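You operate a simulated robot arm through the tools that you are given. There is no shell and no other tool.

The job below is to be done with a simulated robot arm. You get a single attempt, and the scene is never put back.

TASK
Hang up, then dust under the telephone and slide it back.
Fine: slide it toward the door to clear the dust; yellow duster, back where it lay. What is to be rubbed or washed off counts as gone when no trace of it is left.

It is judged by the outcome, as a careful person would: the job done as asked, and still so three seconds after it is handed in. It fails if anything else is knocked over, pushed out of place, dropped, spilled or broken.

THE ROBOT
A 7-joint arm with a three-finger gripper, fixed in place. Base frame: the origin is at the foot of the arm, x ahead of it, y to its left, z up. Lengths are in m, angles in degrees, forces in N, time in s.
Its first joint turns from -166.0 to 166.0 degrees. Payload 2.69 kg.
The tool frame sits at the grasp point between the pads (the TCP): z along the fingers, y along the line on which they close. The tips reach 0.029 m beyond it. The gripper opens to 0.12 m. The gripper's body begins 0.078 m behind the TCP.
Orientation is told as [roll, pitch, yaw] about the base's x, y, z axes, in that order, counted from this pose: with the fingers straight down and closing along the base's y, the tool's x points along the base's -x, its y along +y and its z along -z.

THE INTERFACE
- The arm moves only by the tool servo_tool. Its argument "moves" is a list of rows, each a list of 7 numbers: the shift along the base's x, y, z in m, then the turn, a rotation vector about the base's x, y, z in degrees, then the closure, from 0 (fully open) to 1 (shut). In form: [[x, y, z, rx, ry, rz, hand], ...]. A call has 1 to 20 rows; each row is the pose to reach, as a shift and turn from the pose commanded when the call began. Each row takes 0.2 s and may step no farther than 0.05 m and 8.6 degrees from the row before; otherwise, or with a gripper value out of range, the whole call is refused. Where a pose cannot be reached the arm comes as near as it can. A force on the tool above 40 N (or 10 N above the force at the start of the call, whichever is more), or a blocked arm, ends the call early, and 0.2 s more pass. The fingers move at their own pace and stop on an object; they squeeze with about 35 N. The grip force told is the motor's: it shows also when the fingers shut on nothing. Time passes only in rows, and 0.2 s behind the last, so rows that repeat a pose let the fingers close. The reply holds the time, the measured pose of the TCP, the force on the tool along the base axes, the opening and the grip force, in the units named above and with some noise, with the torque about the TCP (base axes, N m) and any sound that the robot's microphone picked up.
- Cameras (640 x 400 px; columns grow to the right, rows downward): "scene" is fixed at [0.4011, -0.4996, 1.5266]; the picture's right is [0.94, -0.33, 0.00], its down [-0.33, -0.94, -0.06] and it looks along [0.02, 0.05, -1.00] (base axes); focal length 320 px, centre (320, 200). "wrist" rides on the gripper at [0.063, 0, -0.104] in the tool frame; the picture's right is [0.01, 1.00, 0.00], its down [-0.83, 0.00, -0.56] and it looks along [-0.56, 0.00, 0.83] (tool axes); focal length 275 px, centre (320, 200). There is no depth. A picture from a camera that has moved, and an enlarged one, comes with that camera's place and axes in the base frame and with its lens.
- capture(camera): a new picture of that camera. No time passes.
- raise_lower(by): slides the trunk up (or, below 0, down) by that many m; the arm rides with it, the base frame stays. It gives what a move gives, with no picture.
- close_up(camera, box): a new picture of the part [left, top, right, bottom] of that camera's present view, enlarged. No time passes.
- hand_in(): hands the job in; it is judged then, once.

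Places have to be worked out from the pictures, the camera data and where the tool is seen. Open the gripper and draw the arm clear of the work before you hand the job in, unless the task says otherwise.

The tools are called after "Request:" as name(argument=value, ...) on one line, values as JSON. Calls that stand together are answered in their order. servo_tool: Moves the arm, as the interface text tells. Its arguments: {"type":"object","properties":{"moves":{"type":"array","items":{"type":"array","items":{"type":"number"}}}},"required":["moves"]} The other tools are called the same way: raise_lower (by) slides the trunk up or down; capture (camera) takes a picture; close_up (camera, box) takes an enlarged picture of a part of a camera's view; hand_in () hands the job in.

At the start:

```text
time: 0.0
ee_pos: [0.2631, -0.4329, 1.1305]
orientation: [-0.1, 0.0, -0.1]
wrist_force: [-0.4, 0.3, -0.2]
ft_torque: [-0.01, 0.0, 0.02]
width: 0.12
grasp_force: 0.1
trunk travel left (down, up): [-0.375, 0.211]
```

scene: 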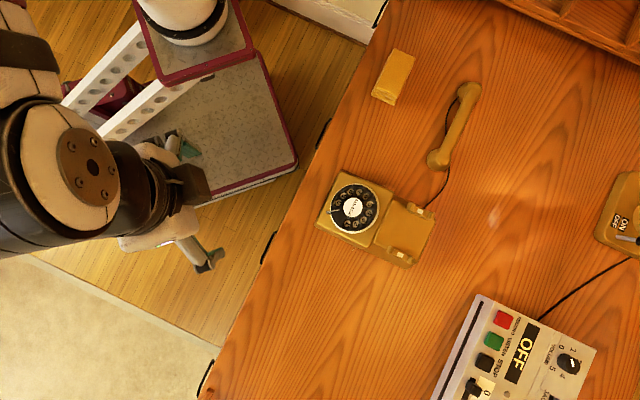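
wrist: 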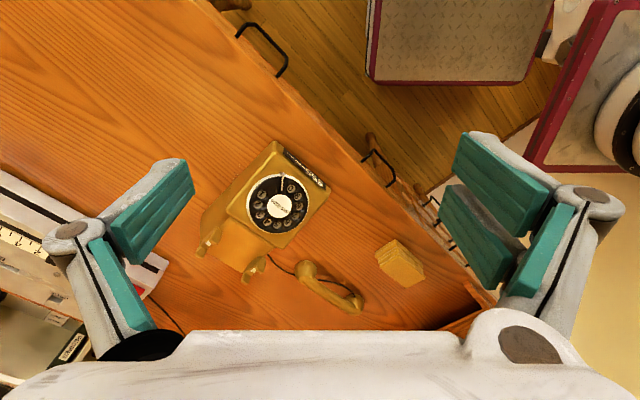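

I'll look at the scene more closely before moving: the telephone, handset off the hook, a yellow block (perhaps the duster), and whatever lies toward the door.

Request:
close_up(camera="scene", box=[300, 30, 520, 280])

Request:
close_up(camera="scene", box=[420, 0, 640, 400])

Request:
close_up(camera="wrist", box=[180, 120, 480, 340])

Request:
close_up(camera="scene", box=[0, 0, 400, 250])

```text
1.60 times, centred on (410, 155) of scene
camera zoom: at [0.4011, -0.4996, 1.5266], right [0.94, -0.33, 0.0], down [-0.33, -0.94, -0.06], along [0.02, 0.05, -1.0], focal length 512 px, centre (176, 272)
```

zoom: 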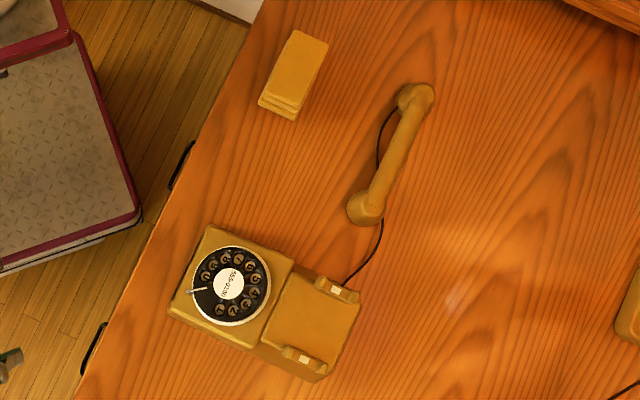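

```text
1.00 times, centred on (530, 200) of scene (not enlarged: the box is as wide or as high as the picture)
camera zoom: at [0.4011, -0.4996, 1.5266], right [0.94, -0.33, 0.0], down [-0.33, -0.94, -0.06], along [0.02, 0.05, -1.0], focal length 320 px, centre (110, 200)
```

zoom: 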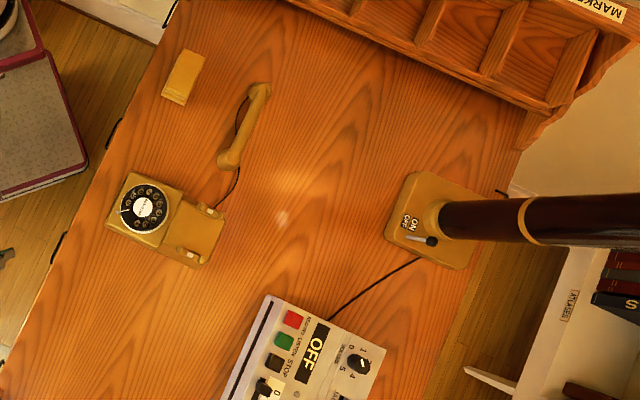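

```text
1.82 times, centred on (330, 230) of wrist
camera zoom: at [0.2008, -0.4329, 1.2358], right [-0.01, 1.0, 0.0], down [0.83, 0.0, 0.56], along [0.56, 0.0, -0.83], focal length 500 px, centre (302, 146)
```

zoom: 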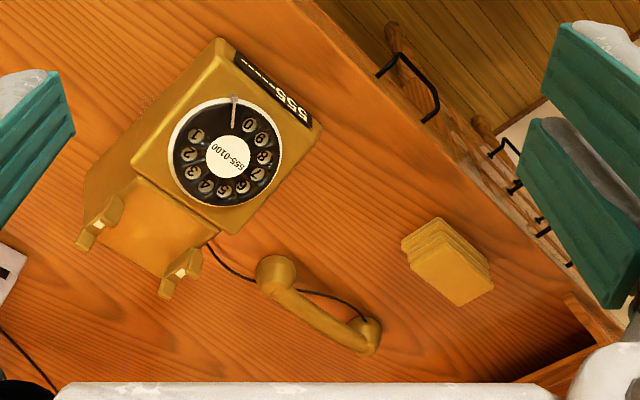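

```text
1.60 times, centred on (200, 125) of scene
camera zoom: at [0.4011, -0.4996, 1.5266], right [0.94, -0.33, 0.0], down [-0.33, -0.94, -0.06], along [0.02, 0.05, -1.0], focal length 512 px, centre (512, 320)
```

zoom: 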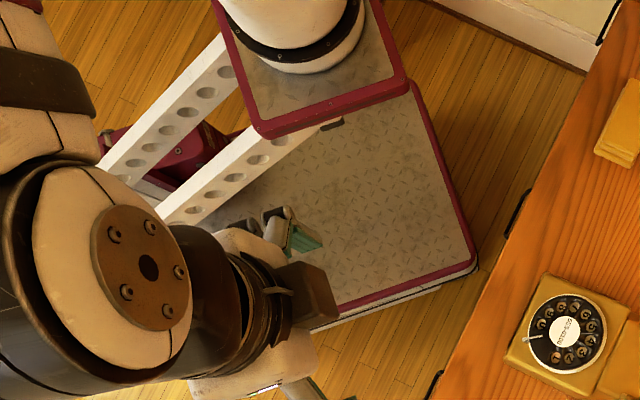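

The duster triangulates to about (0.67, -0.24, 0.79) and the phone to about (0.5, -0.53). I don't know yet where the door is, so I tilt the wrist camera up to look round the room.

Request:
servo_tool(moves=[[0, 0, 0.02, 0, -8, 0, 0], [0, 0, 0.04, 0, -16, 0, 0], [0, 0, 0.06, 0, -24, 0, 0], [0, 0, 0.08, 0, -32, 0, 0], [0, 0, 0.08, 0, -40, 0, 0]])

Request:
capture(camera="wrist")

```text
time: 1.2
ee_pos: [0.2637, -0.4329, 1.2103]
orientation: [-0.1, -40.1, 0.1]
wrist_force: [0.8, 0.0, 0.4]
ft_torque: [0.02, -0.01, 0.02]
width: 0.1199
grasp_force: 0.0
trunk travel left (down, up): [-0.375, 0.211]
```

```text
taken
camera wrist: at [0.1492, -0.4327, 1.2503], right [0.0, 1.0, 0.0], down [0.28, 0.01, 0.96], along [0.96, 0.0, -0.28], focal length 275 px, centre (320, 200)
```

wrist: 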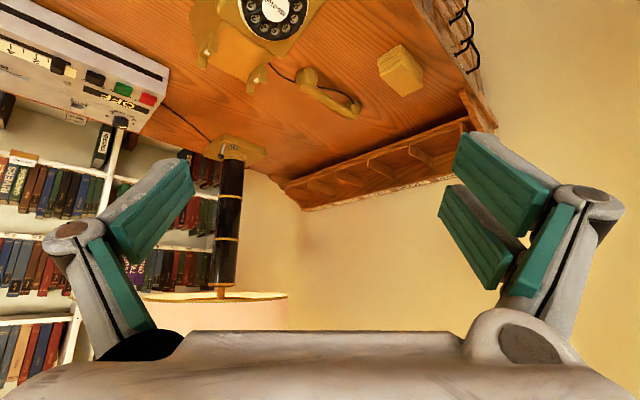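

Facing +x there is a wall, letter rack and bookshelves but no door (the picture is upside down). I turn the tool to look left, then I'll look right.

Request:
servo_tool(moves=[[0, 0, 0, 0, 0, 8, 0], [0, 0, 0, 0, 0, 16, 0], [0, 0, 0, 0, 0, 24, 0], [0, 0, 0, 0, 0, 32, 0], [0, 0, 0, 0, 0, 40, 0], [0, 0, 0, 0, 0, 48, 0], [0, 0, 0, 0, 0, 56, 0], [0, 0, 0, 0, 0, 64, 0]])

Request:
capture(camera="wrist")

```text
time: 3.0
ee_pos: [0.2654, -0.4334, 1.2053]
orientation: [1.0, -40.6, 53.6]
wrist_force: [-0.2, -0.6, 0.5]
ft_torque: [0.01, 0.06, 0.09]
width: 0.1202
grasp_force: 0.2
out of reach, approached as far as the arm can: row 7, 8
trunk travel left (down, up): [-0.375, 0.211]
```

```text
taken
camera wrist: at [0.1987, -0.5274, 1.2448], right [-0.81, 0.58, 0.01], down [0.16, 0.21, 0.96], along [0.56, 0.79, -0.27], focal length 275 px, centre (320, 200)
```

wrist: 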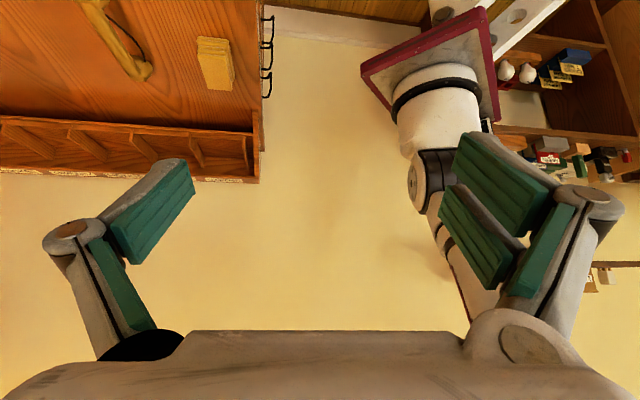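

To the left-front is a plain wall with a cabinet and shelves, no door. Now I turn the other way to look right and behind.

Request:
servo_tool(moves=[[0, 0, 0, 0, 0, -8, 0], [0, 0, 0, 0, 0, -16, 0], [0, 0, 0, 0, 0, -24, 0], [0, 0, 0, 0, 0, -32, 0], [0, 0, 0, 0, 0, -40, 0], [0, 0, 0, 0, 0, -48, 0], [0, 0, 0, 0, 0, -56, 0], [0, 0, 0, 0, 0, -64, 0], [0, 0, 0, 0, 0, -72, 0], [0, 0, 0, 0, 0, -80, 0], [0, 0, 0, 0, 0, -88, 0], [0, 0, 0, 0, 0, -96, 0], [0, 0, 0, 0, 0, -104, 0], [0, 0, 0, 0, 0, -112, 0], [0, 0, 0, 0, 0, -120, 0], [0, 0, 0, 0, 0, -128, 0]])

Request:
capture(camera="wrist")

Request:
capture(camera="scene")

```text
time: 6.4
ee_pos: [0.2659, -0.4354, 1.2062]
orientation: [0.8, -40.7, -74.4]
wrist_force: [0.3, -0.7, -0.5]
ft_torque: [-0.01, 0.01, -0.01]
width: 0.1203
grasp_force: 0.0
trunk travel left (down, up): [-0.375, 0.211]
```

```text
taken
camera wrist: at [0.2328, -0.3225, 1.2449], right [0.96, 0.28, 0.01], down [0.07, -0.26, 0.96], along [0.27, -0.92, -0.27], focal length 275 px, centre (320, 200)
```

wrist: 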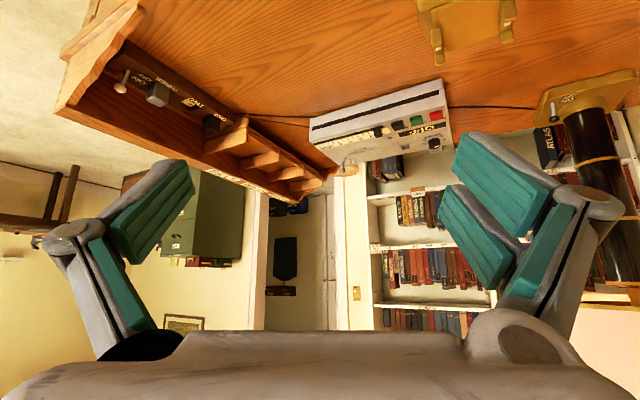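

```text
taken
```

scene: 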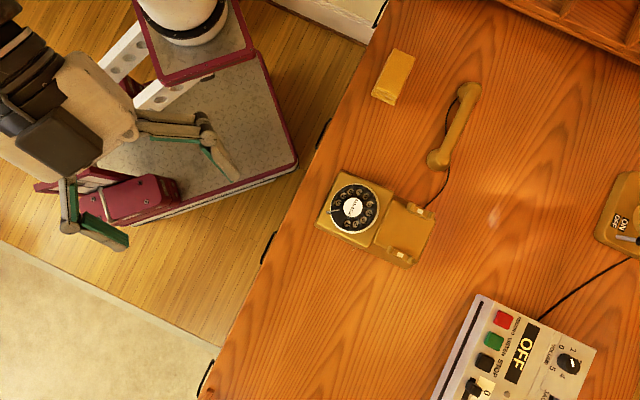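

A doorway opening shows in the -y direction, between the green cabinet and the bookshelves. I enlarge it to be sure.

Request:
close_up(camera="wrist", box=[160, 130, 400, 330])

Request:
close_up(camera="wrist", box=[0, 0, 200, 260])

```text
2.00 times, centred on (280, 230) of wrist
camera zoom: at [0.2328, -0.3225, 1.2449], right [0.96, 0.28, 0.01], down [0.07, -0.26, 0.96], along [0.27, -0.92, -0.27], focal length 551 px, centre (400, 140)
```

zoom: 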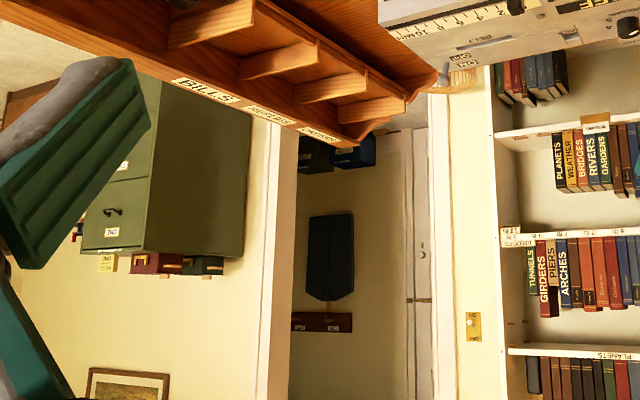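

```text
1.54 times, centred on (100, 130) of wrist
camera zoom: at [0.2328, -0.3225, 1.2449], right [0.96, 0.28, 0.01], down [0.07, -0.26, 0.96], along [0.27, -0.92, -0.27], focal length 424 px, centre (658, 308)
```

zoom: 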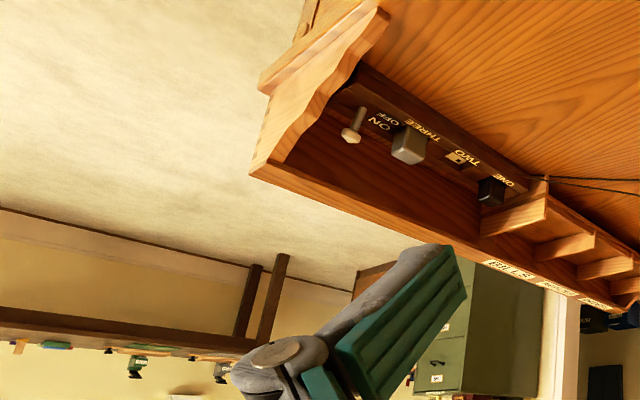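

The opening with the white door (knob, light switch by it) lies toward -y, slightly +x. I keep turning to rule out another door behind me.

Request:
servo_tool(moves=[[0, 0, 0, 0, 0, -8, 0], [0, 0, 0, 0, 0, -16, 0], [0, 0, 0, 0, 0, -24, 0], [0, 0, 0, 0, 0, -32, 0], [0, 0, 0, 0, 0, -40, 0], [0, 0, 0, 0, 0, -48, 0], [0, 0, 0, 0, 0, -56, 0], [0, 0, 0, 0, 0, -64, 0]])

Request:
capture(camera="wrist")

```text
time: 8.2
ee_pos: [0.2652, -0.4332, 1.206]
orientation: [0.9, -40.7, -138.4]
wrist_force: [1.0, -0.2, 0.0]
ft_torque: [0.03, -0.06, -0.02]
width: 0.1201
grasp_force: 0.1
trunk travel left (down, up): [-0.375, 0.211]
```

```text
taken
camera wrist: at [0.3508, -0.3553, 1.2451], right [0.67, -0.74, 0.01], down [-0.2, -0.17, 0.96], along [-0.71, -0.65, -0.27], focal length 275 px, centre (320, 200)
```

wrist: 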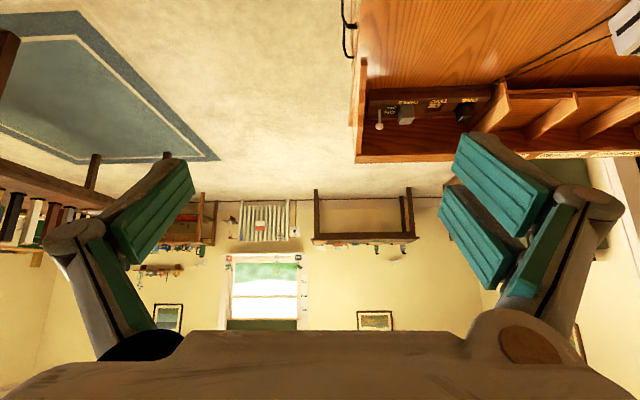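

That side has a window, radiator and tables, no door. One more turn to check the remaining side.

Request:
servo_tool(moves=[[0, 0, 0, 0, 0, -8, 0], [0, 0, 0, 0, 0, -16, 0], [0, 0, 0, 0, 0, -24, 0], [0, 0, 0, 0, 0, -32, 0], [0, 0, 0, 0, 0, -40, 0], [0, 0, 0, 0, 0, -48, 0], [0, 0, 0, 0, 0, -56, 0], [0, 0, 0, 0, 0, -64, 0]])

Request:
capture(camera="wrist")

```text
time: 10.0
ee_pos: [0.2658, -0.4336, 1.2063]
orientation: [0.9, -40.7, 157.6]
wrist_force: [-0.5, -0.1, 0.5]
ft_torque: [-0.05, -0.03, -0.01]
width: 0.12
grasp_force: 0.0
trunk travel left (down, up): [-0.375, 0.211]
```

```text
taken
camera wrist: at [0.3737, -0.475, 1.2447], right [-0.37, -0.93, 0.01], down [-0.25, 0.11, 0.96], along [-0.9, 0.35, -0.27], focal length 275 px, centre (320, 200)
```

wrist: 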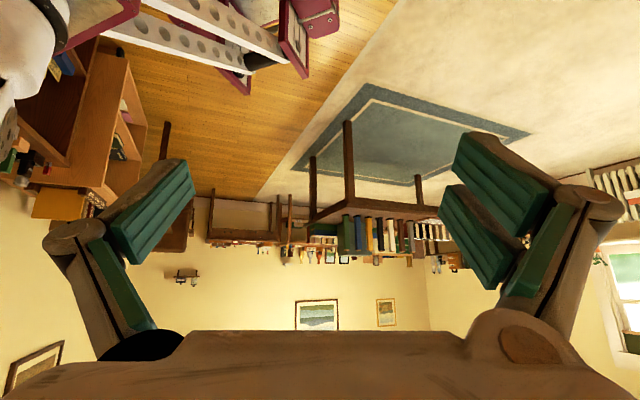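

No other door: it is in the -y wall. I now level the tool again (undo the pitch), lifting nothing yet.

Request:
servo_tool(moves=[[0, 0, 0, -3.1, -7.5, 0, 0], [0, 0, 0, -6.2, -15.0, 0, 0], [0, 0, 0, -9.3, -22.6, 0, 0], [0, 0, 0, -12.4, -30.1, 0, 0], [0, 0, 0, -15.5, -37.6, 0, 0]])

```text
time: 11.2
ee_pos: [0.2659, -0.4337, 1.2061]
orientation: [0.9, 0.1, 157.7]
wrist_force: [0.4, -0.5, 0.0]
ft_torque: [0.02, 0.0, -0.01]
width: 0.1199
grasp_force: 0.1
trunk travel left (down, up): [-0.375, 0.211]
```

Now I swing to yaw -135 and move over toward the handset to view the phone and handset from the far side.

Request:
servo_tool(moves=[[0.045, 0.007, -0.005, 0, 0, 7, 0], [0.09, 0.014, -0.01, 0, 0, 14, 0], [0.135, 0.021, -0.016, 0, 0, 21, 0], [0.18, 0.028, -0.022, 0, 0, 28, 0], [0.225, 0.035, -0.028, 0, 0, 35, 0], [0.27, 0.042, -0.034, 0, 0, 42, 0], [0.315, 0.049, -0.04, 0, 0, 49, 0], [0.36, 0.056, -0.046, 0, 0, 56, 0], [0.405, 0.06, -0.052, 0, 0, 62, 0], [0.434, 0.064, -0.056, 0, 0, 67.3, 0]])

Request:
capture(camera="wrist")

Request:
capture(camera="scene")

```text
time: 13.4
ee_pos: [0.6994, -0.3683, 1.1483]
orientation: [1.0, 0.0, -134.8]
wrist_force: [-0.9, -0.2, 1.4]
ft_torque: [-0.02, -0.03, 0.02]
width: 0.1201
grasp_force: 0.1
trunk travel left (down, up): [-0.375, 0.211]
```

```text
taken
camera wrist: at [0.7425, -0.3232, 1.2541], right [0.71, -0.7, 0.02], down [-0.59, -0.59, 0.56], along [-0.38, -0.4, -0.83], focal length 275 px, centre (320, 200)
```

wrist: 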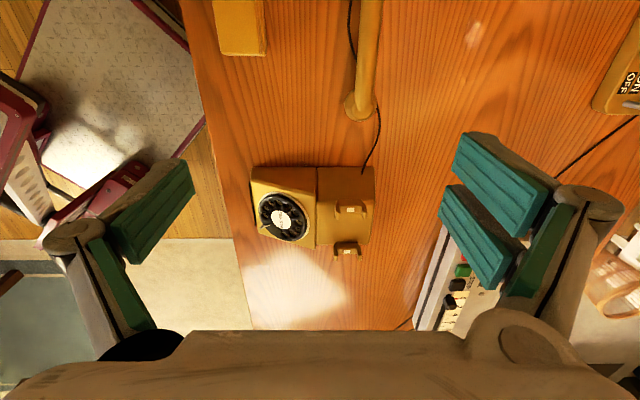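

```text
taken
```

scene: 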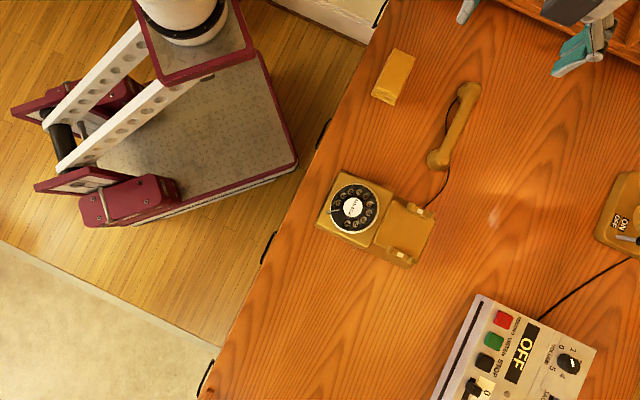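

I zoom into the phone and handset for measurements.

Request:
close_up(camera="wrist", box=[230, 80, 470, 290])

Request:
close_up(camera="wrist", box=[200, 0, 440, 150])

Request:
close_up(camera="scene", box=[310, 160, 450, 280])

Request:
close_up(camera="scene", box=[360, 30, 500, 180])

```text
1.90 times, centred on (350, 185) of wrist
camera zoom: at [0.7425, -0.3232, 1.2541], right [0.71, -0.7, 0.02], down [-0.59, -0.59, 0.56], along [-0.38, -0.4, -0.83], focal length 524 px, centre (263, 229)
```

zoom: 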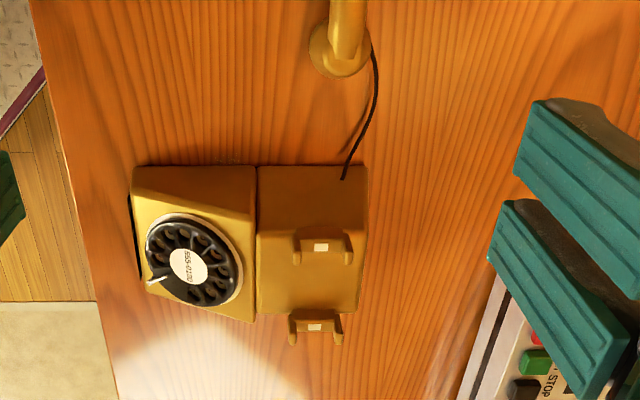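

```text
2.67 times, centred on (320, 75) of wrist
camera zoom: at [0.7425, -0.3232, 1.2541], right [0.71, -0.7, 0.02], down [-0.59, -0.59, 0.56], along [-0.38, -0.4, -0.83], focal length 734 px, centre (320, 533)
```

zoom: 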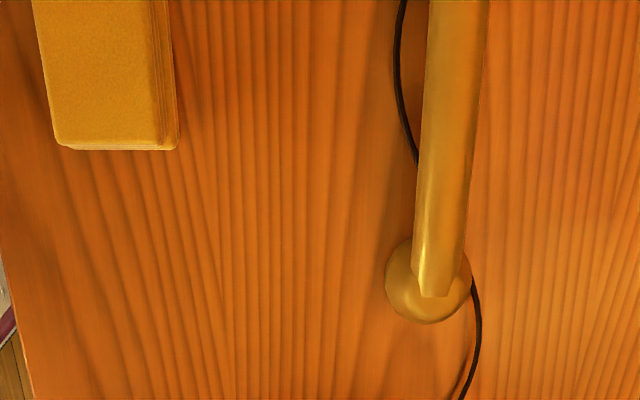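

```text
3.33 times, centred on (380, 220) of scene
camera zoom: at [0.4011, -0.4996, 1.5266], right [0.94, -0.33, 0.0], down [-0.33, -0.94, -0.06], along [0.02, 0.05, -1.0], focal length 1067 px, centre (120, 133)
```

zoom: 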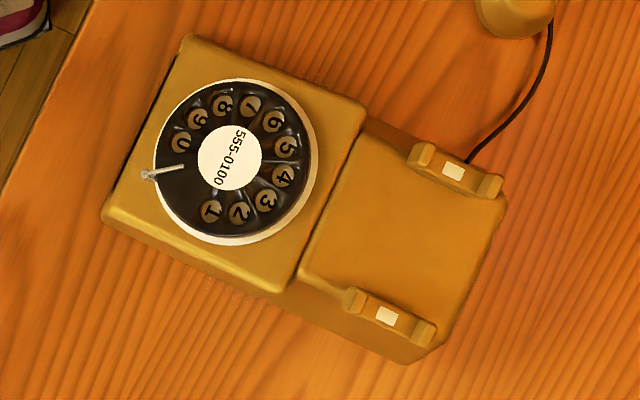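

```text
2.67 times, centred on (430, 105) of scene
camera zoom: at [0.4011, -0.4996, 1.5266], right [0.94, -0.33, 0.0], down [-0.33, -0.94, -0.06], along [0.02, 0.05, -1.0], focal length 854 px, centre (27, 453)
```

zoom: 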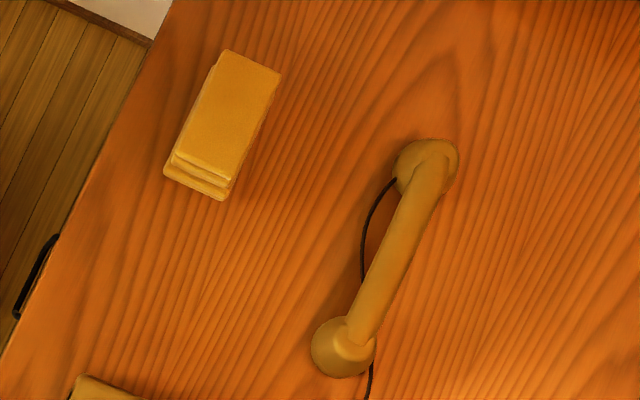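

The cradle plungers triangulate to about (0.594,-0.553,0.885) and (0.527,-0.621,0.886), and the handset runs from about (0.707,-0.464) to (0.827,-0.342) on the table. I need a side view for heights, so I turn to yaw -45 and move to the duster side, then tilt.

Request:
servo_tool(moves=[[0, 0.005, 0, 0, 0, 8, 0], [0, 0.01, 0, 0, 0, 16, 0], [-0.005, 0.02, 0, 0, 0, 24, 0], [-0.01, 0.03, 0, 0, 0, 32, 0], [-0.02, 0.04, 0, 0, 0, 40, 0], [-0.03, 0.05, 0, 0, 0, 48, 0], [-0.04, 0.06, 0, 0, 0, 56, 0], [-0.05, 0.07, 0, 0, 0, 64, 0], [-0.055, 0.08, 0, 0, 0, 72, 0], [-0.06, 0.09, 0, 0, 0, 80, 0], [-0.061, 0.094, 0, 0, 0, 88, 0], [-0.061, 0.094, 0, 0, 0, 89.8, 0]])

Request:
servo_tool(moves=[[0, 0, -0.04, -5.6, -5.6, 0, 0], [0, 0, -0.08, -11.3, -11.3, 0, 0], [0, 0, -0.12, -17, -17, 0, 0], [0, 0, -0.16, -22.6, -22.6, 0, 0], [0, 0, -0.19, -28.3, -28.3, 0, 0]])

Request:
capture(camera="wrist")

Request:
capture(camera="scene")

```text
time: 16.0
ee_pos: [0.6377, -0.2759, 1.1506]
orientation: [0.9, 0.0, -45.0]
wrist_force: [0.1, -1.0, 0.1]
ft_torque: [-0.01, 0.01, 0.03]
width: 0.1202
grasp_force: 0.1
trunk travel left (down, up): [-0.375, 0.211]
```

```text
time: 17.2
ee_pos: [0.6393, -0.2753, 0.9572]
orientation: [1.1, -40.1, -45.3]
wrist_force: [-0.2, -0.2, 0.3]
ft_torque: [0.03, -0.01, 0.0]
width: 0.1202
grasp_force: 0.1
trunk travel left (down, up): [-0.375, 0.211]
```

```text
taken
camera wrist: at [0.5566, -0.1946, 0.9987], right [0.7, 0.71, 0.01], down [0.19, -0.2, 0.96], along [0.69, -0.67, -0.28], focal length 275 px, centre (320, 200)
```

wrist: 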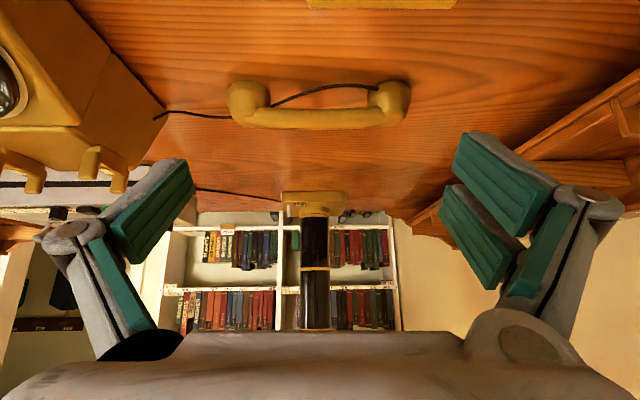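

```text
taken
```

scene: 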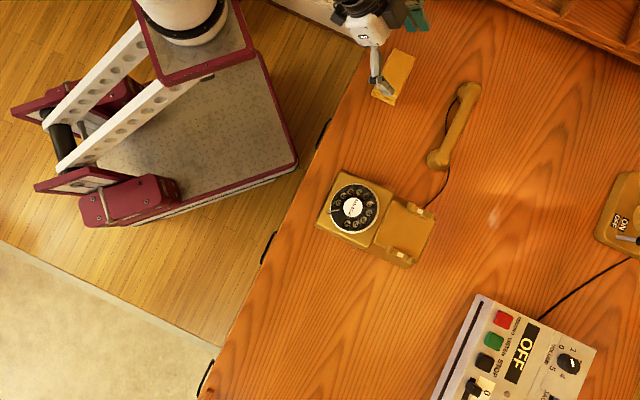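

The handset lies face-down on its cups with the handle clear of the table. I zoom in on it and the phone.

Request:
close_up(camera="wrist", box=[210, 60, 430, 150])

Request:
close_up(camera="wrist", box=[0, 20, 200, 200])

```text
2.91 times, centred on (320, 105) of wrist
camera zoom: at [0.5566, -0.1946, 0.9987], right [0.7, 0.71, 0.01], down [0.19, -0.2, 0.96], along [0.69, -0.67, -0.28], focal length 801 px, centre (320, 476)
```

zoom: 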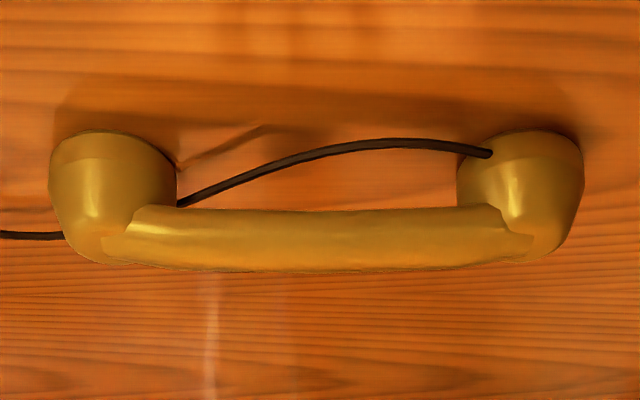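

```text
2.22 times, centred on (100, 110) of wrist
camera zoom: at [0.5566, -0.1946, 0.9987], right [0.7, 0.71, 0.01], down [0.19, -0.2, 0.96], along [0.69, -0.67, -0.28], focal length 612 px, centre (809, 400)
```

zoom: 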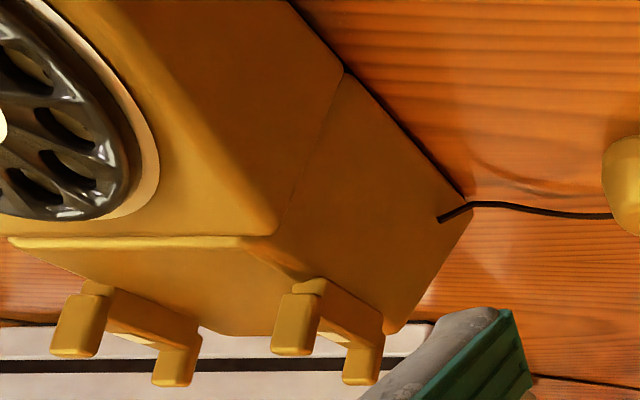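

Estimates: table z≈0.775, handle centre z≈0.811 (about 27 mm wide), deck top ≈0.865, plungers ≈0.885, post tops ≈0.898. I now level and rise, then go to yaw -135 above the cradle to check exact alignment with open, high fingers.

Request:
servo_tool(moves=[[0, 0, 0.04, 5.6, 5.6, 0, 0], [0, 0, 0.08, 11.3, 11.3, 0, 0], [0, 0, 0.12, 17, 17, 0, 0], [0, 0, 0.16, 22.6, 22.6, 0, 0], [0, 0, 0.17, 28.3, 28.3, 0, 0]])

Request:
servo_tool(moves=[[0, -0.03, 0, 0, 0, -8, 0], [0, -0.06, 0, 0, 0, -16, 0], [0, -0.09, 0, 0, 0, -24, 0], [-0.01, -0.12, 0, 0, 0, -32, 0], [-0.02, -0.15, 0, 0, 0, -40, 0], [-0.03, -0.18, 0, 0, 0, -48, 0], [-0.04, -0.21, 0, 0, 0, -56, 0], [-0.05, -0.24, 0, 0, 0, -64, 0], [-0.06, -0.27, 0, 0, 0, -72, 0], [-0.07, -0.3, 0, 0, 0, -80, 0], [-0.078, -0.312, 0, 0, 0, -86, 0], [-0.078, -0.312, 0, 0, 0, -89.8, 0]])

Request:
capture(camera="wrist")

```text
time: 18.4
ee_pos: [0.6379, -0.2742, 1.1307]
orientation: [1.0, 0.1, -45.2]
wrist_force: [-0.2, 0.9, 0.5]
ft_torque: [0.0, -0.03, -0.01]
width: 0.12
grasp_force: 0.0
trunk travel left (down, up): [-0.375, 0.211]
```

```text
time: 21.0
ee_pos: [0.5604, -0.5876, 1.1296]
orientation: [1.0, 0.0, -135.1]
wrist_force: [0.6, 0.6, 0.2]
ft_torque: [-0.03, 0.01, 0.0]
width: 0.1198
grasp_force: 0.0
trunk travel left (down, up): [-0.375, 0.211]
```

```text
taken
camera wrist: at [0.6046, -0.5419, 1.2357], right [0.71, -0.71, 0.02], down [-0.59, -0.58, 0.56], along [-0.38, -0.4, -0.83], focal length 275 px, centre (320, 200)
```

wrist: 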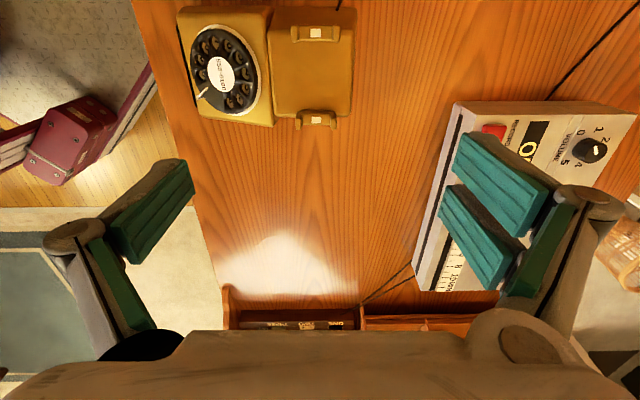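

The plungers appear near column 315, close to the tool's centre plane; I take out the 1° roll and come down to z≈1.0 to check alignment more finely.

Request:
servo_tool(moves=[[0, 0, -0.03, 0.35, 0.35, 0, 0], [0, 0, -0.06, 0.7, 0.7, 0, 0], [0, 0, -0.095, 0.7, 0.7, 0, 0], [0, 0, -0.13, 0.7, 0.7, 0, 0], [0, 0, -0.13, 0.7, 0.7, 0, 0]])

Request:
capture(camera="wrist")

Request:
close_up(camera="wrist", box=[220, 0, 420, 160])

```text
time: 22.2
ee_pos: [0.5601, -0.5855, 1.0028]
orientation: [-0.1, -0.1, -135.0]
wrist_force: [-0.7, -0.2, -0.3]
ft_torque: [0.0, 0.0, -0.02]
width: 0.1201
grasp_force: 0.0
trunk travel left (down, up): [-0.375, 0.211]
```

```text
taken
camera wrist: at [0.6054, -0.5407, 1.1075], right [0.71, -0.7, 0.0], down [-0.58, -0.59, 0.56], along [-0.39, -0.39, -0.83], focal length 275 px, centre (320, 200)
```

wrist: 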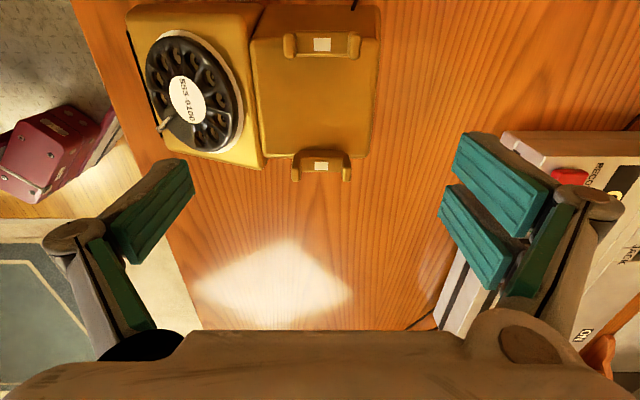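

```text
2.50 times, centred on (320, 80) of wrist
camera zoom: at [0.6054, -0.5407, 1.1075], right [0.71, -0.7, 0.0], down [-0.58, -0.59, 0.56], along [-0.39, -0.39, -0.83], focal length 688 px, centre (320, 500)
```

zoom: 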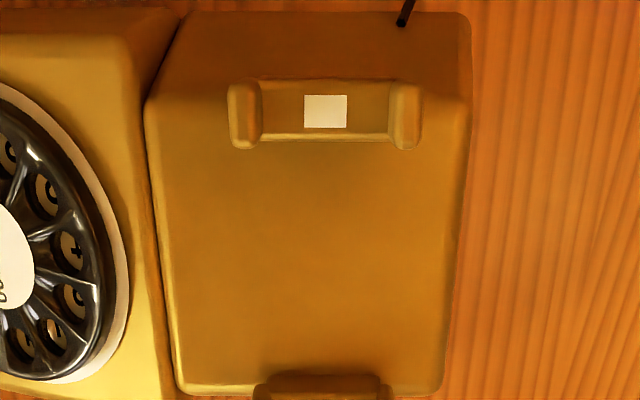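

Both plungers lie about 2 mm to the tool's +y side, and the post gap measures about 35 mm against the 27 mm handle. I zoom on the second bracket to confirm.

Request:
close_up(camera="wrist", box=[260, 100, 380, 220])

Request:
close_up(camera="wrist", box=[260, 0, 380, 80])

```text
3.33 times, centred on (320, 160) of wrist
camera zoom: at [0.6054, -0.5407, 1.1075], right [0.71, -0.7, 0.0], down [-0.58, -0.59, 0.56], along [-0.39, -0.39, -0.83], focal length 918 px, centre (320, 333)
```

zoom: 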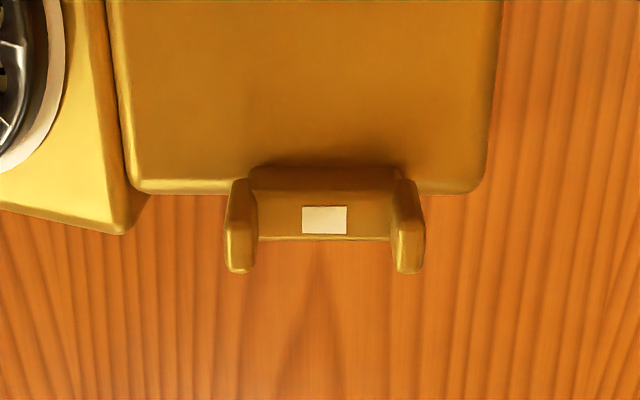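

```text
5.00 times, centred on (320, 40) of wrist
camera zoom: at [0.6054, -0.5407, 1.1075], right [0.71, -0.7, 0.0], down [-0.58, -0.59, 0.56], along [-0.39, -0.39, -0.83], focal length 1376 px, centre (320, 1000)
```

zoom: 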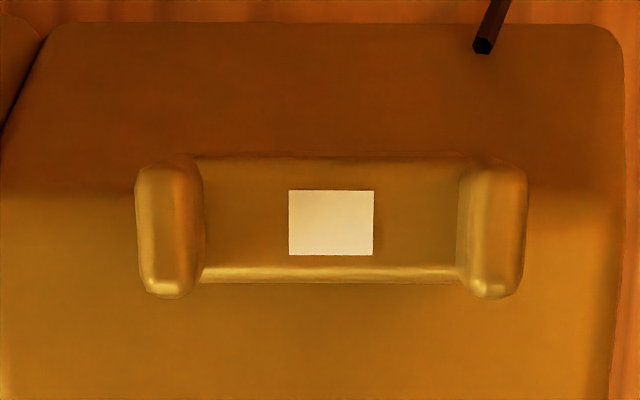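

Alignment confirmed: cradle mid at about (0.560,-0.588), yaw -135 fits. Now I go above the handset at the same height and yaw.

Request:
servo_tool(moves=[[0.03, 0.026, 0.02, 0, 0, 0, 0], [0.06, 0.052, 0.03, 0, 0, 0, 0], [0.09, 0.078, 0.03, 0, 0, 0, 0], [0.12, 0.104, 0.03, 0, 0, 0, 0], [0.15, 0.13, 0.02, 0, 0, 0, 0], [0.18, 0.158, 0.0, 0, 0, 0, 0], [0.207, 0.1825, -0.03, 0, 0, 0, 0], [0.207, 0.1825, -0.06, 0, 0, 0, 0], [0.207, 0.1825, -0.06, 0, 0, 0, 0]])

Request:
capture(camera="wrist")

Request:
capture(camera="scene")

```text
time: 24.2
ee_pos: [0.7691, -0.403, 0.9395]
orientation: [0.1, 0.0, -135.0]
wrist_force: [0.8, -0.2, -0.3]
ft_torque: [-0.02, -0.04, -0.02]
width: 0.1201
grasp_force: 0.1
trunk travel left (down, up): [-0.375, 0.211]
```

```text
taken
camera wrist: at [0.8135, -0.3572, 1.045], right [0.71, -0.7, 0.0], down [-0.59, -0.59, 0.56], along [-0.39, -0.39, -0.83], focal length 275 px, centre (320, 200)
```

wrist: 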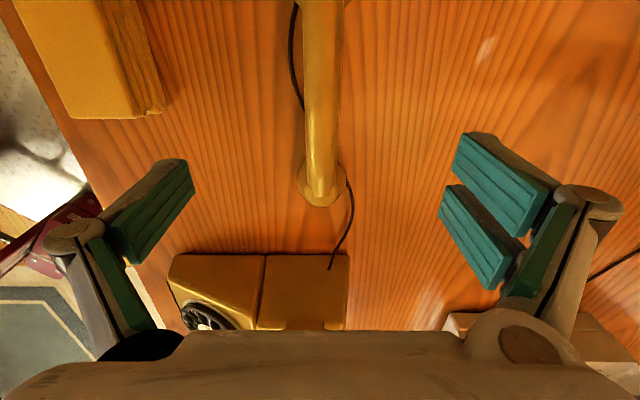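

```text
taken
```

scene: 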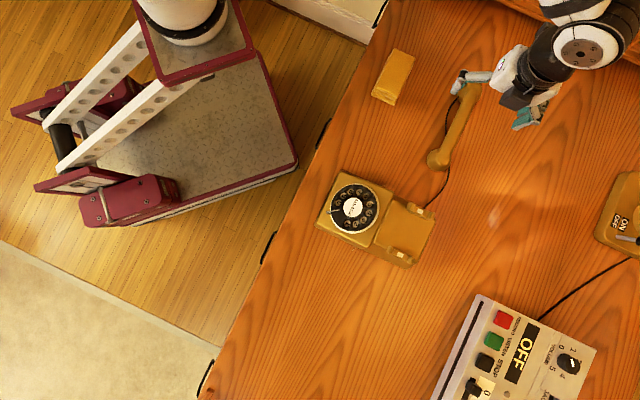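

The handle is centred between the open fingers (about 2 mm to +y) and the TCP is over the handset's middle. I lower to TCP z≈0.822 with the fingers either side of the handle.

Request:
servo_tool(moves=[[0.001, -0.001, -0.03, 0, 0, 0, 0], [0.0014, -0.0014, -0.06, 0, 0, 0, 0], [0.0014, -0.0014, -0.085, 0, 0, 0, 0.2], [0.0014, -0.0014, -0.105, 0, 0, 0, 0.3], [0.0014, -0.0014, -0.1175, 0, 0, 0, 0.3], [0.0014, -0.0014, -0.1175, 0, 0, 0, 0.3]])

Request:
capture(camera="wrist")

Request:
close_up(camera="scene", box=[390, 30, 560, 190])

```text
time: 25.6
ee_pos: [0.7671, -0.4066, 0.8227]
orientation: [0.0, 0.0, -135.1]
wrist_force: [0.1, 0.4, 0.8]
ft_torque: [0.02, 0.0, 0.02]
width: 0.084
grasp_force: 0.1
trunk travel left (down, up): [-0.375, 0.211]
```

```text
taken
camera wrist: at [0.8124, -0.3613, 0.9276], right [0.71, -0.7, 0.0], down [-0.59, -0.59, 0.56], along [-0.39, -0.39, -0.83], focal length 275 px, centre (320, 200)
```

wrist: 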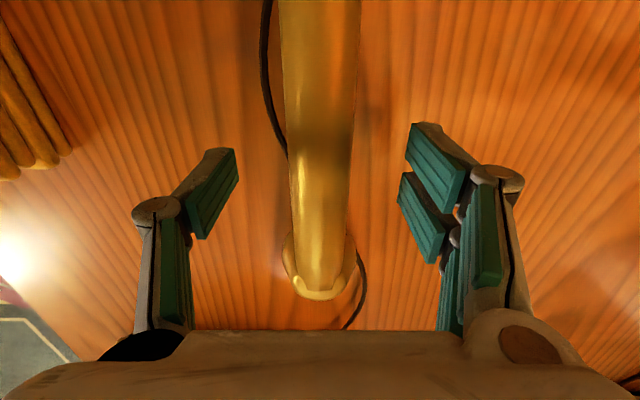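

```text
2.50 times, centred on (475, 110) of scene
camera zoom: at [0.4011, -0.4996, 1.5266], right [0.94, -0.33, 0.0], down [-0.33, -0.94, -0.06], along [0.02, 0.05, -1.0], focal length 800 px, centre (-68, 425)
```

zoom: 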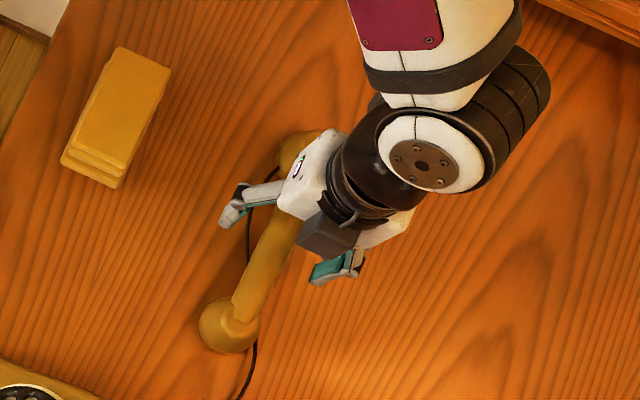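

The fingers straddle the handle, clear of the cord on the table. I close the gripper.

Request:
servo_tool(moves=[[0, 0, 0, 0, 0, 0, 0.6], [0, 0, 0, 0, 0, 0, 0.8], [0, 0, 0, 0, 0, 0, 1], [0, 0, 0, 0, 0, 0, 1], [0, 0, 0, 0, 0, 0, 1]])

Request:
capture(camera="wrist")

```text
time: 26.8
ee_pos: [0.7671, -0.4067, 0.8221]
orientation: [-0.1, 0.0, -134.9]
wrist_force: [-1.6, 0.9, -0.4]
ft_torque: [0.05, -0.01, 0.08]
width: 0.0297
grasp_force: 35.0
trunk travel left (down, up): [-0.375, 0.211]
```

```text
taken
camera wrist: at [0.8123, -0.3612, 0.9277], right [0.71, -0.7, 0.0], down [-0.58, -0.59, 0.56], along [-0.39, -0.39, -0.83], focal length 275 px, centre (320, 200)
```

wrist: 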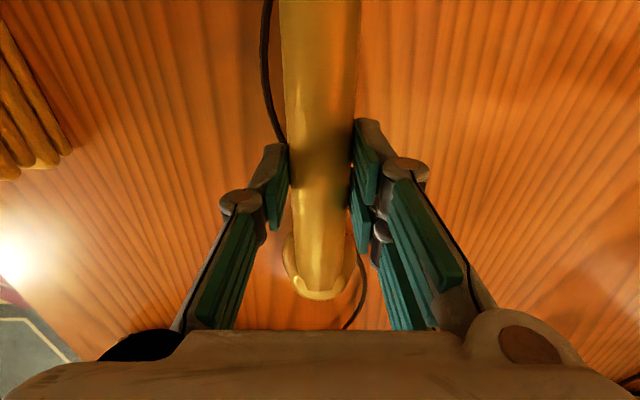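

Gripped at 29.7 mm width, 35 N. I lift straight up.

Request:
servo_tool(moves=[[0, 0, 0.01, 0, 0, 0, 1], [0, 0, 0.03, 0, 0, 0, 1], [0, 0, 0.06, 0, 0, 0, 1], [0, 0, 0.1, 0, 0, 0, 1], [0, 0, 0.14, 0, 0, 0, 1], [0, 0, 0.16, 0, 0, 0, 1]])

Request:
capture(camera="scene")

Request:
capture(camera="wrist")

```text
time: 28.2
ee_pos: [0.7696, -0.4062, 0.9843]
orientation: [0.0, 0.1, -135.0]
wrist_force: [-0.2, -0.6, -0.1]
ft_torque: [0.02, 0.02, 0.0]
width: 0.0002
grasp_force: 28.9
trunk travel left (down, up): [-0.375, 0.211]
```

```text
taken
```

scene: 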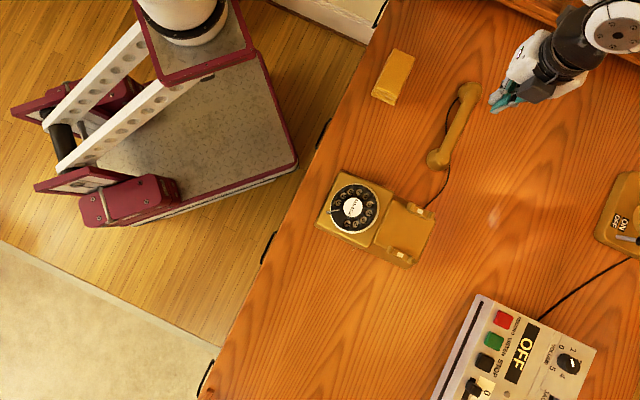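

```text
taken
camera wrist: at [0.8132, -0.3614, 1.0886], right [0.71, -0.7, 0.0], down [-0.58, -0.59, 0.56], along [-0.39, -0.39, -0.83], focal length 275 px, centre (320, 200)
```

wrist: 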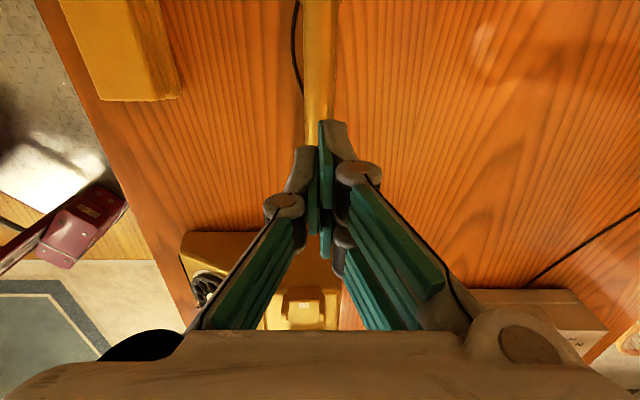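

The fingers slipped off the handle during the lift (now shut at 0); the handset stayed on the table. I check whether it moved.

Request:
close_up(camera="scene", box=[360, 30, 500, 180])

Request:
close_up(camera="wrist", box=[240, 100, 400, 280])

```text
2.67 times, centred on (430, 105) of scene
camera zoom: at [0.4011, -0.4996, 1.5266], right [0.94, -0.33, 0.0], down [-0.33, -0.94, -0.06], along [0.02, 0.05, -1.0], focal length 854 px, centre (27, 453)
```

zoom: 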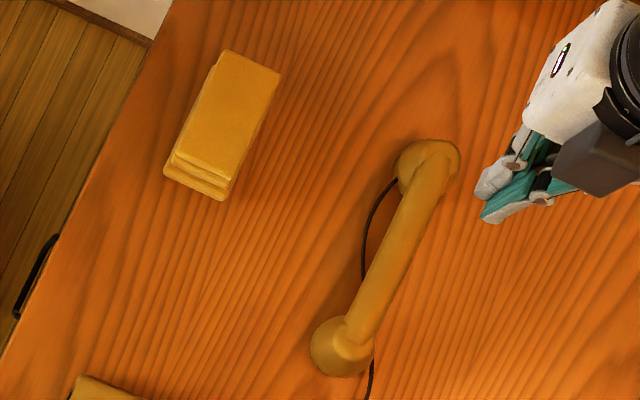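

```text
2.22 times, centred on (320, 190) of wrist
camera zoom: at [0.8132, -0.3614, 1.0886], right [0.71, -0.7, 0.0], down [-0.58, -0.59, 0.56], along [-0.39, -0.39, -0.83], focal length 612 px, centre (320, 222)
```

zoom: 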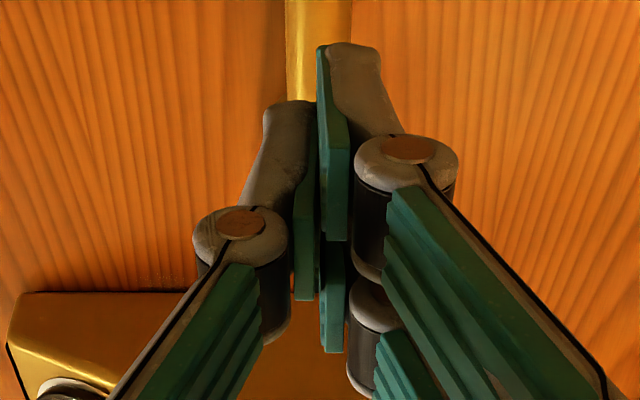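

The handset hasn't moved. I'll regrip lower (TCP z≈0.813, tips ≈0.784) so the pads reach past the handle's widest part.

Request:
servo_tool(moves=[[0, 0, 0, 0, 0, 0, 0.3], [0, 0, -0.03, 0, 0, 0, 0.3], [0, 0, -0.06, 0, 0, 0, 0.3], [0, 0, -0.1, 0, 0, 0, 0.3], [0, 0, -0.13, 0, 0, 0, 0.3], [0, 0, -0.155, 0, 0, 0, 0.3], [0, 0, -0.165, 0, 0, 0, 0.3], [0, 0, -0.171, 0, 0, 0, 0.3], [0, 0, -0.171, 0, 0, 0, 0.3]])

Request:
close_up(camera="wrist", box=[180, 80, 480, 340])

```text
time: 30.2
ee_pos: [0.7684, -0.4081, 0.8114]
orientation: [0.0, 0.0, -135.1]
wrist_force: [0.3, -0.5, 0.1]
ft_torque: [0.01, 0.03, 0.04]
width: 0.084
grasp_force: 0.0
trunk travel left (down, up): [-0.375, 0.211]
```

```text
1.54 times, centred on (330, 210) of wrist
camera zoom: at [0.8142, -0.3617, 0.9165], right [0.71, -0.7, 0.0], down [-0.59, -0.59, 0.56], along [-0.39, -0.39, -0.83], focal length 424 px, centre (305, 185)
```

zoom: 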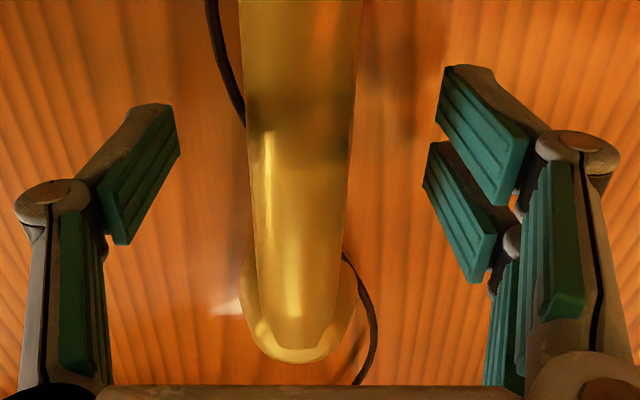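

Request:
servo_tool(moves=[[0, 0, 0, 0, 0, 0, 0.6], [0, 0, 0, 0, 0, 0, 0.8], [0, 0, 0, 0, 0, 0, 1], [0, 0, 0, 0, 0, 0, 1], [0, 0, 0, 0, 0, 0, 1]])

```text
time: 31.4
ee_pos: [0.7691, -0.4063, 0.8117]
orientation: [-0.1, 0.0, -135.0]
wrist_force: [-1.1, 0.7, 0.2]
ft_torque: [0.01, 0.01, -0.05]
width: 0.029
grasp_force: 35.2
trunk travel left (down, up): [-0.375, 0.211]
```

Closed again at 29 mm with the TCP at 0.812. I lift just 10 mm slowly and check that the width holds.

Request:
servo_tool(moves=[[0, 0, 0.002, 0, 0, 0, 1], [0, 0, 0.004, 0, 0, 0, 1], [0, 0, 0.006, 0, 0, 0, 1], [0, 0, 0.008, 0, 0, 0, 1], [0, 0, 0.01, 0, 0, 0, 1]])

Request:
close_up(camera="scene", box=[360, 30, 500, 180])

Request:
capture(camera="wrist")

```text
time: 32.6
ee_pos: [0.7685, -0.4059, 0.8228]
orientation: [-0.1, 0.0, -135.1]
wrist_force: [0.5, 0.6, -3.6]
ft_torque: [0.01, 0.0, 0.01]
width: 0.0289
grasp_force: 34.8
trunk travel left (down, up): [-0.375, 0.211]
```

```text
2.67 times, centred on (430, 105) of scene
camera zoom: at [0.4011, -0.4996, 1.5266], right [0.94, -0.33, 0.0], down [-0.33, -0.94, -0.06], along [0.02, 0.05, -1.0], focal length 854 px, centre (27, 453)
```

zoom: 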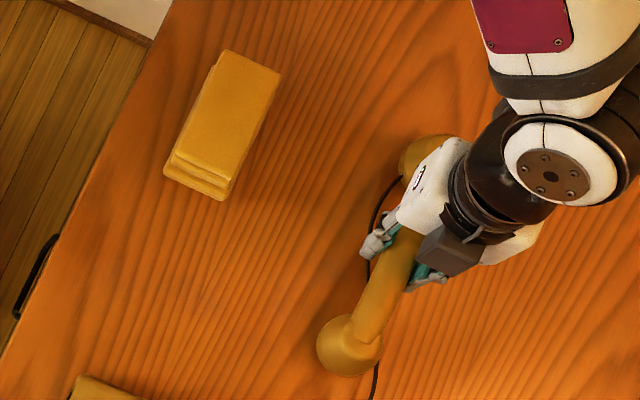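

```text
taken
camera wrist: at [0.8139, -0.3615, 0.9271], right [0.71, -0.7, 0.0], down [-0.58, -0.59, 0.56], along [-0.39, -0.39, -0.83], focal length 275 px, centre (320, 200)
```

wrist: 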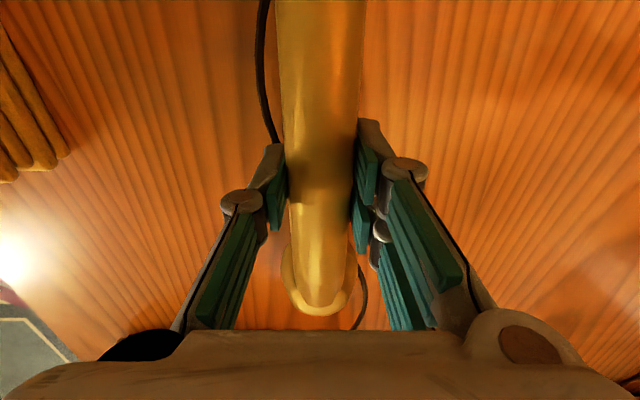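

The handset is now lifted (weight −3.6 N on the wrist, width steady). I continue up gently.

Request:
servo_tool(moves=[[0, 0, 0.008, 0, 0, 0, 1], [0, 0, 0.02, 0, 0, 0, 1], [0, 0, 0.035, 0, 0, 0, 1], [0, 0, 0.055, 0, 0, 0, 1], [0, 0, 0.075, 0, 0, 0, 1], [0, 0, 0.095, 0, 0, 0, 1], [0, 0, 0.115, 0, 0, 0, 1], [0, 0, 0.135, 0, 0, 0, 1], [0, 0, 0.15, 0, 0, 0, 1], [0, 0, 0.16, 0, 0, 0, 1], [0, 0, 0.165, 0, 0, 0, 1]])

Request:
capture(camera="scene")

Request:
capture(camera="wrist")

```text
time: 35.0
ee_pos: [0.7691, -0.406, 0.9871]
orientation: [-0.1, 0.1, -135.0]
wrist_force: [-0.1, -0.8, -2.6]
ft_torque: [-0.03, 0.05, 0.0]
width: 0.0291
grasp_force: 35.0
trunk travel left (down, up): [-0.375, 0.211]
```

```text
taken
```

scene: 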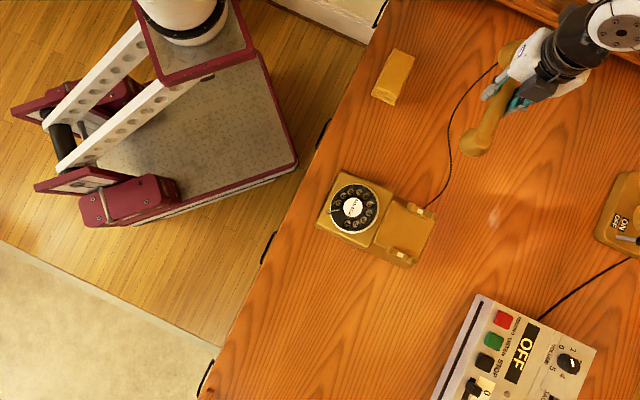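

```text
taken
camera wrist: at [0.813, -0.361, 1.0927], right [0.71, -0.7, 0.0], down [-0.58, -0.59, 0.56], along [-0.39, -0.39, -0.83], focal length 275 px, centre (320, 200)
```

wrist: 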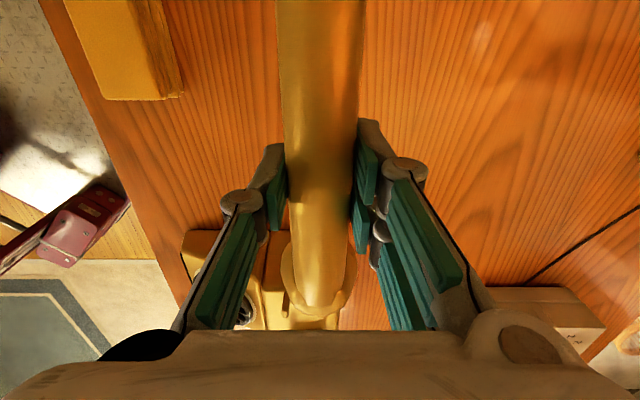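

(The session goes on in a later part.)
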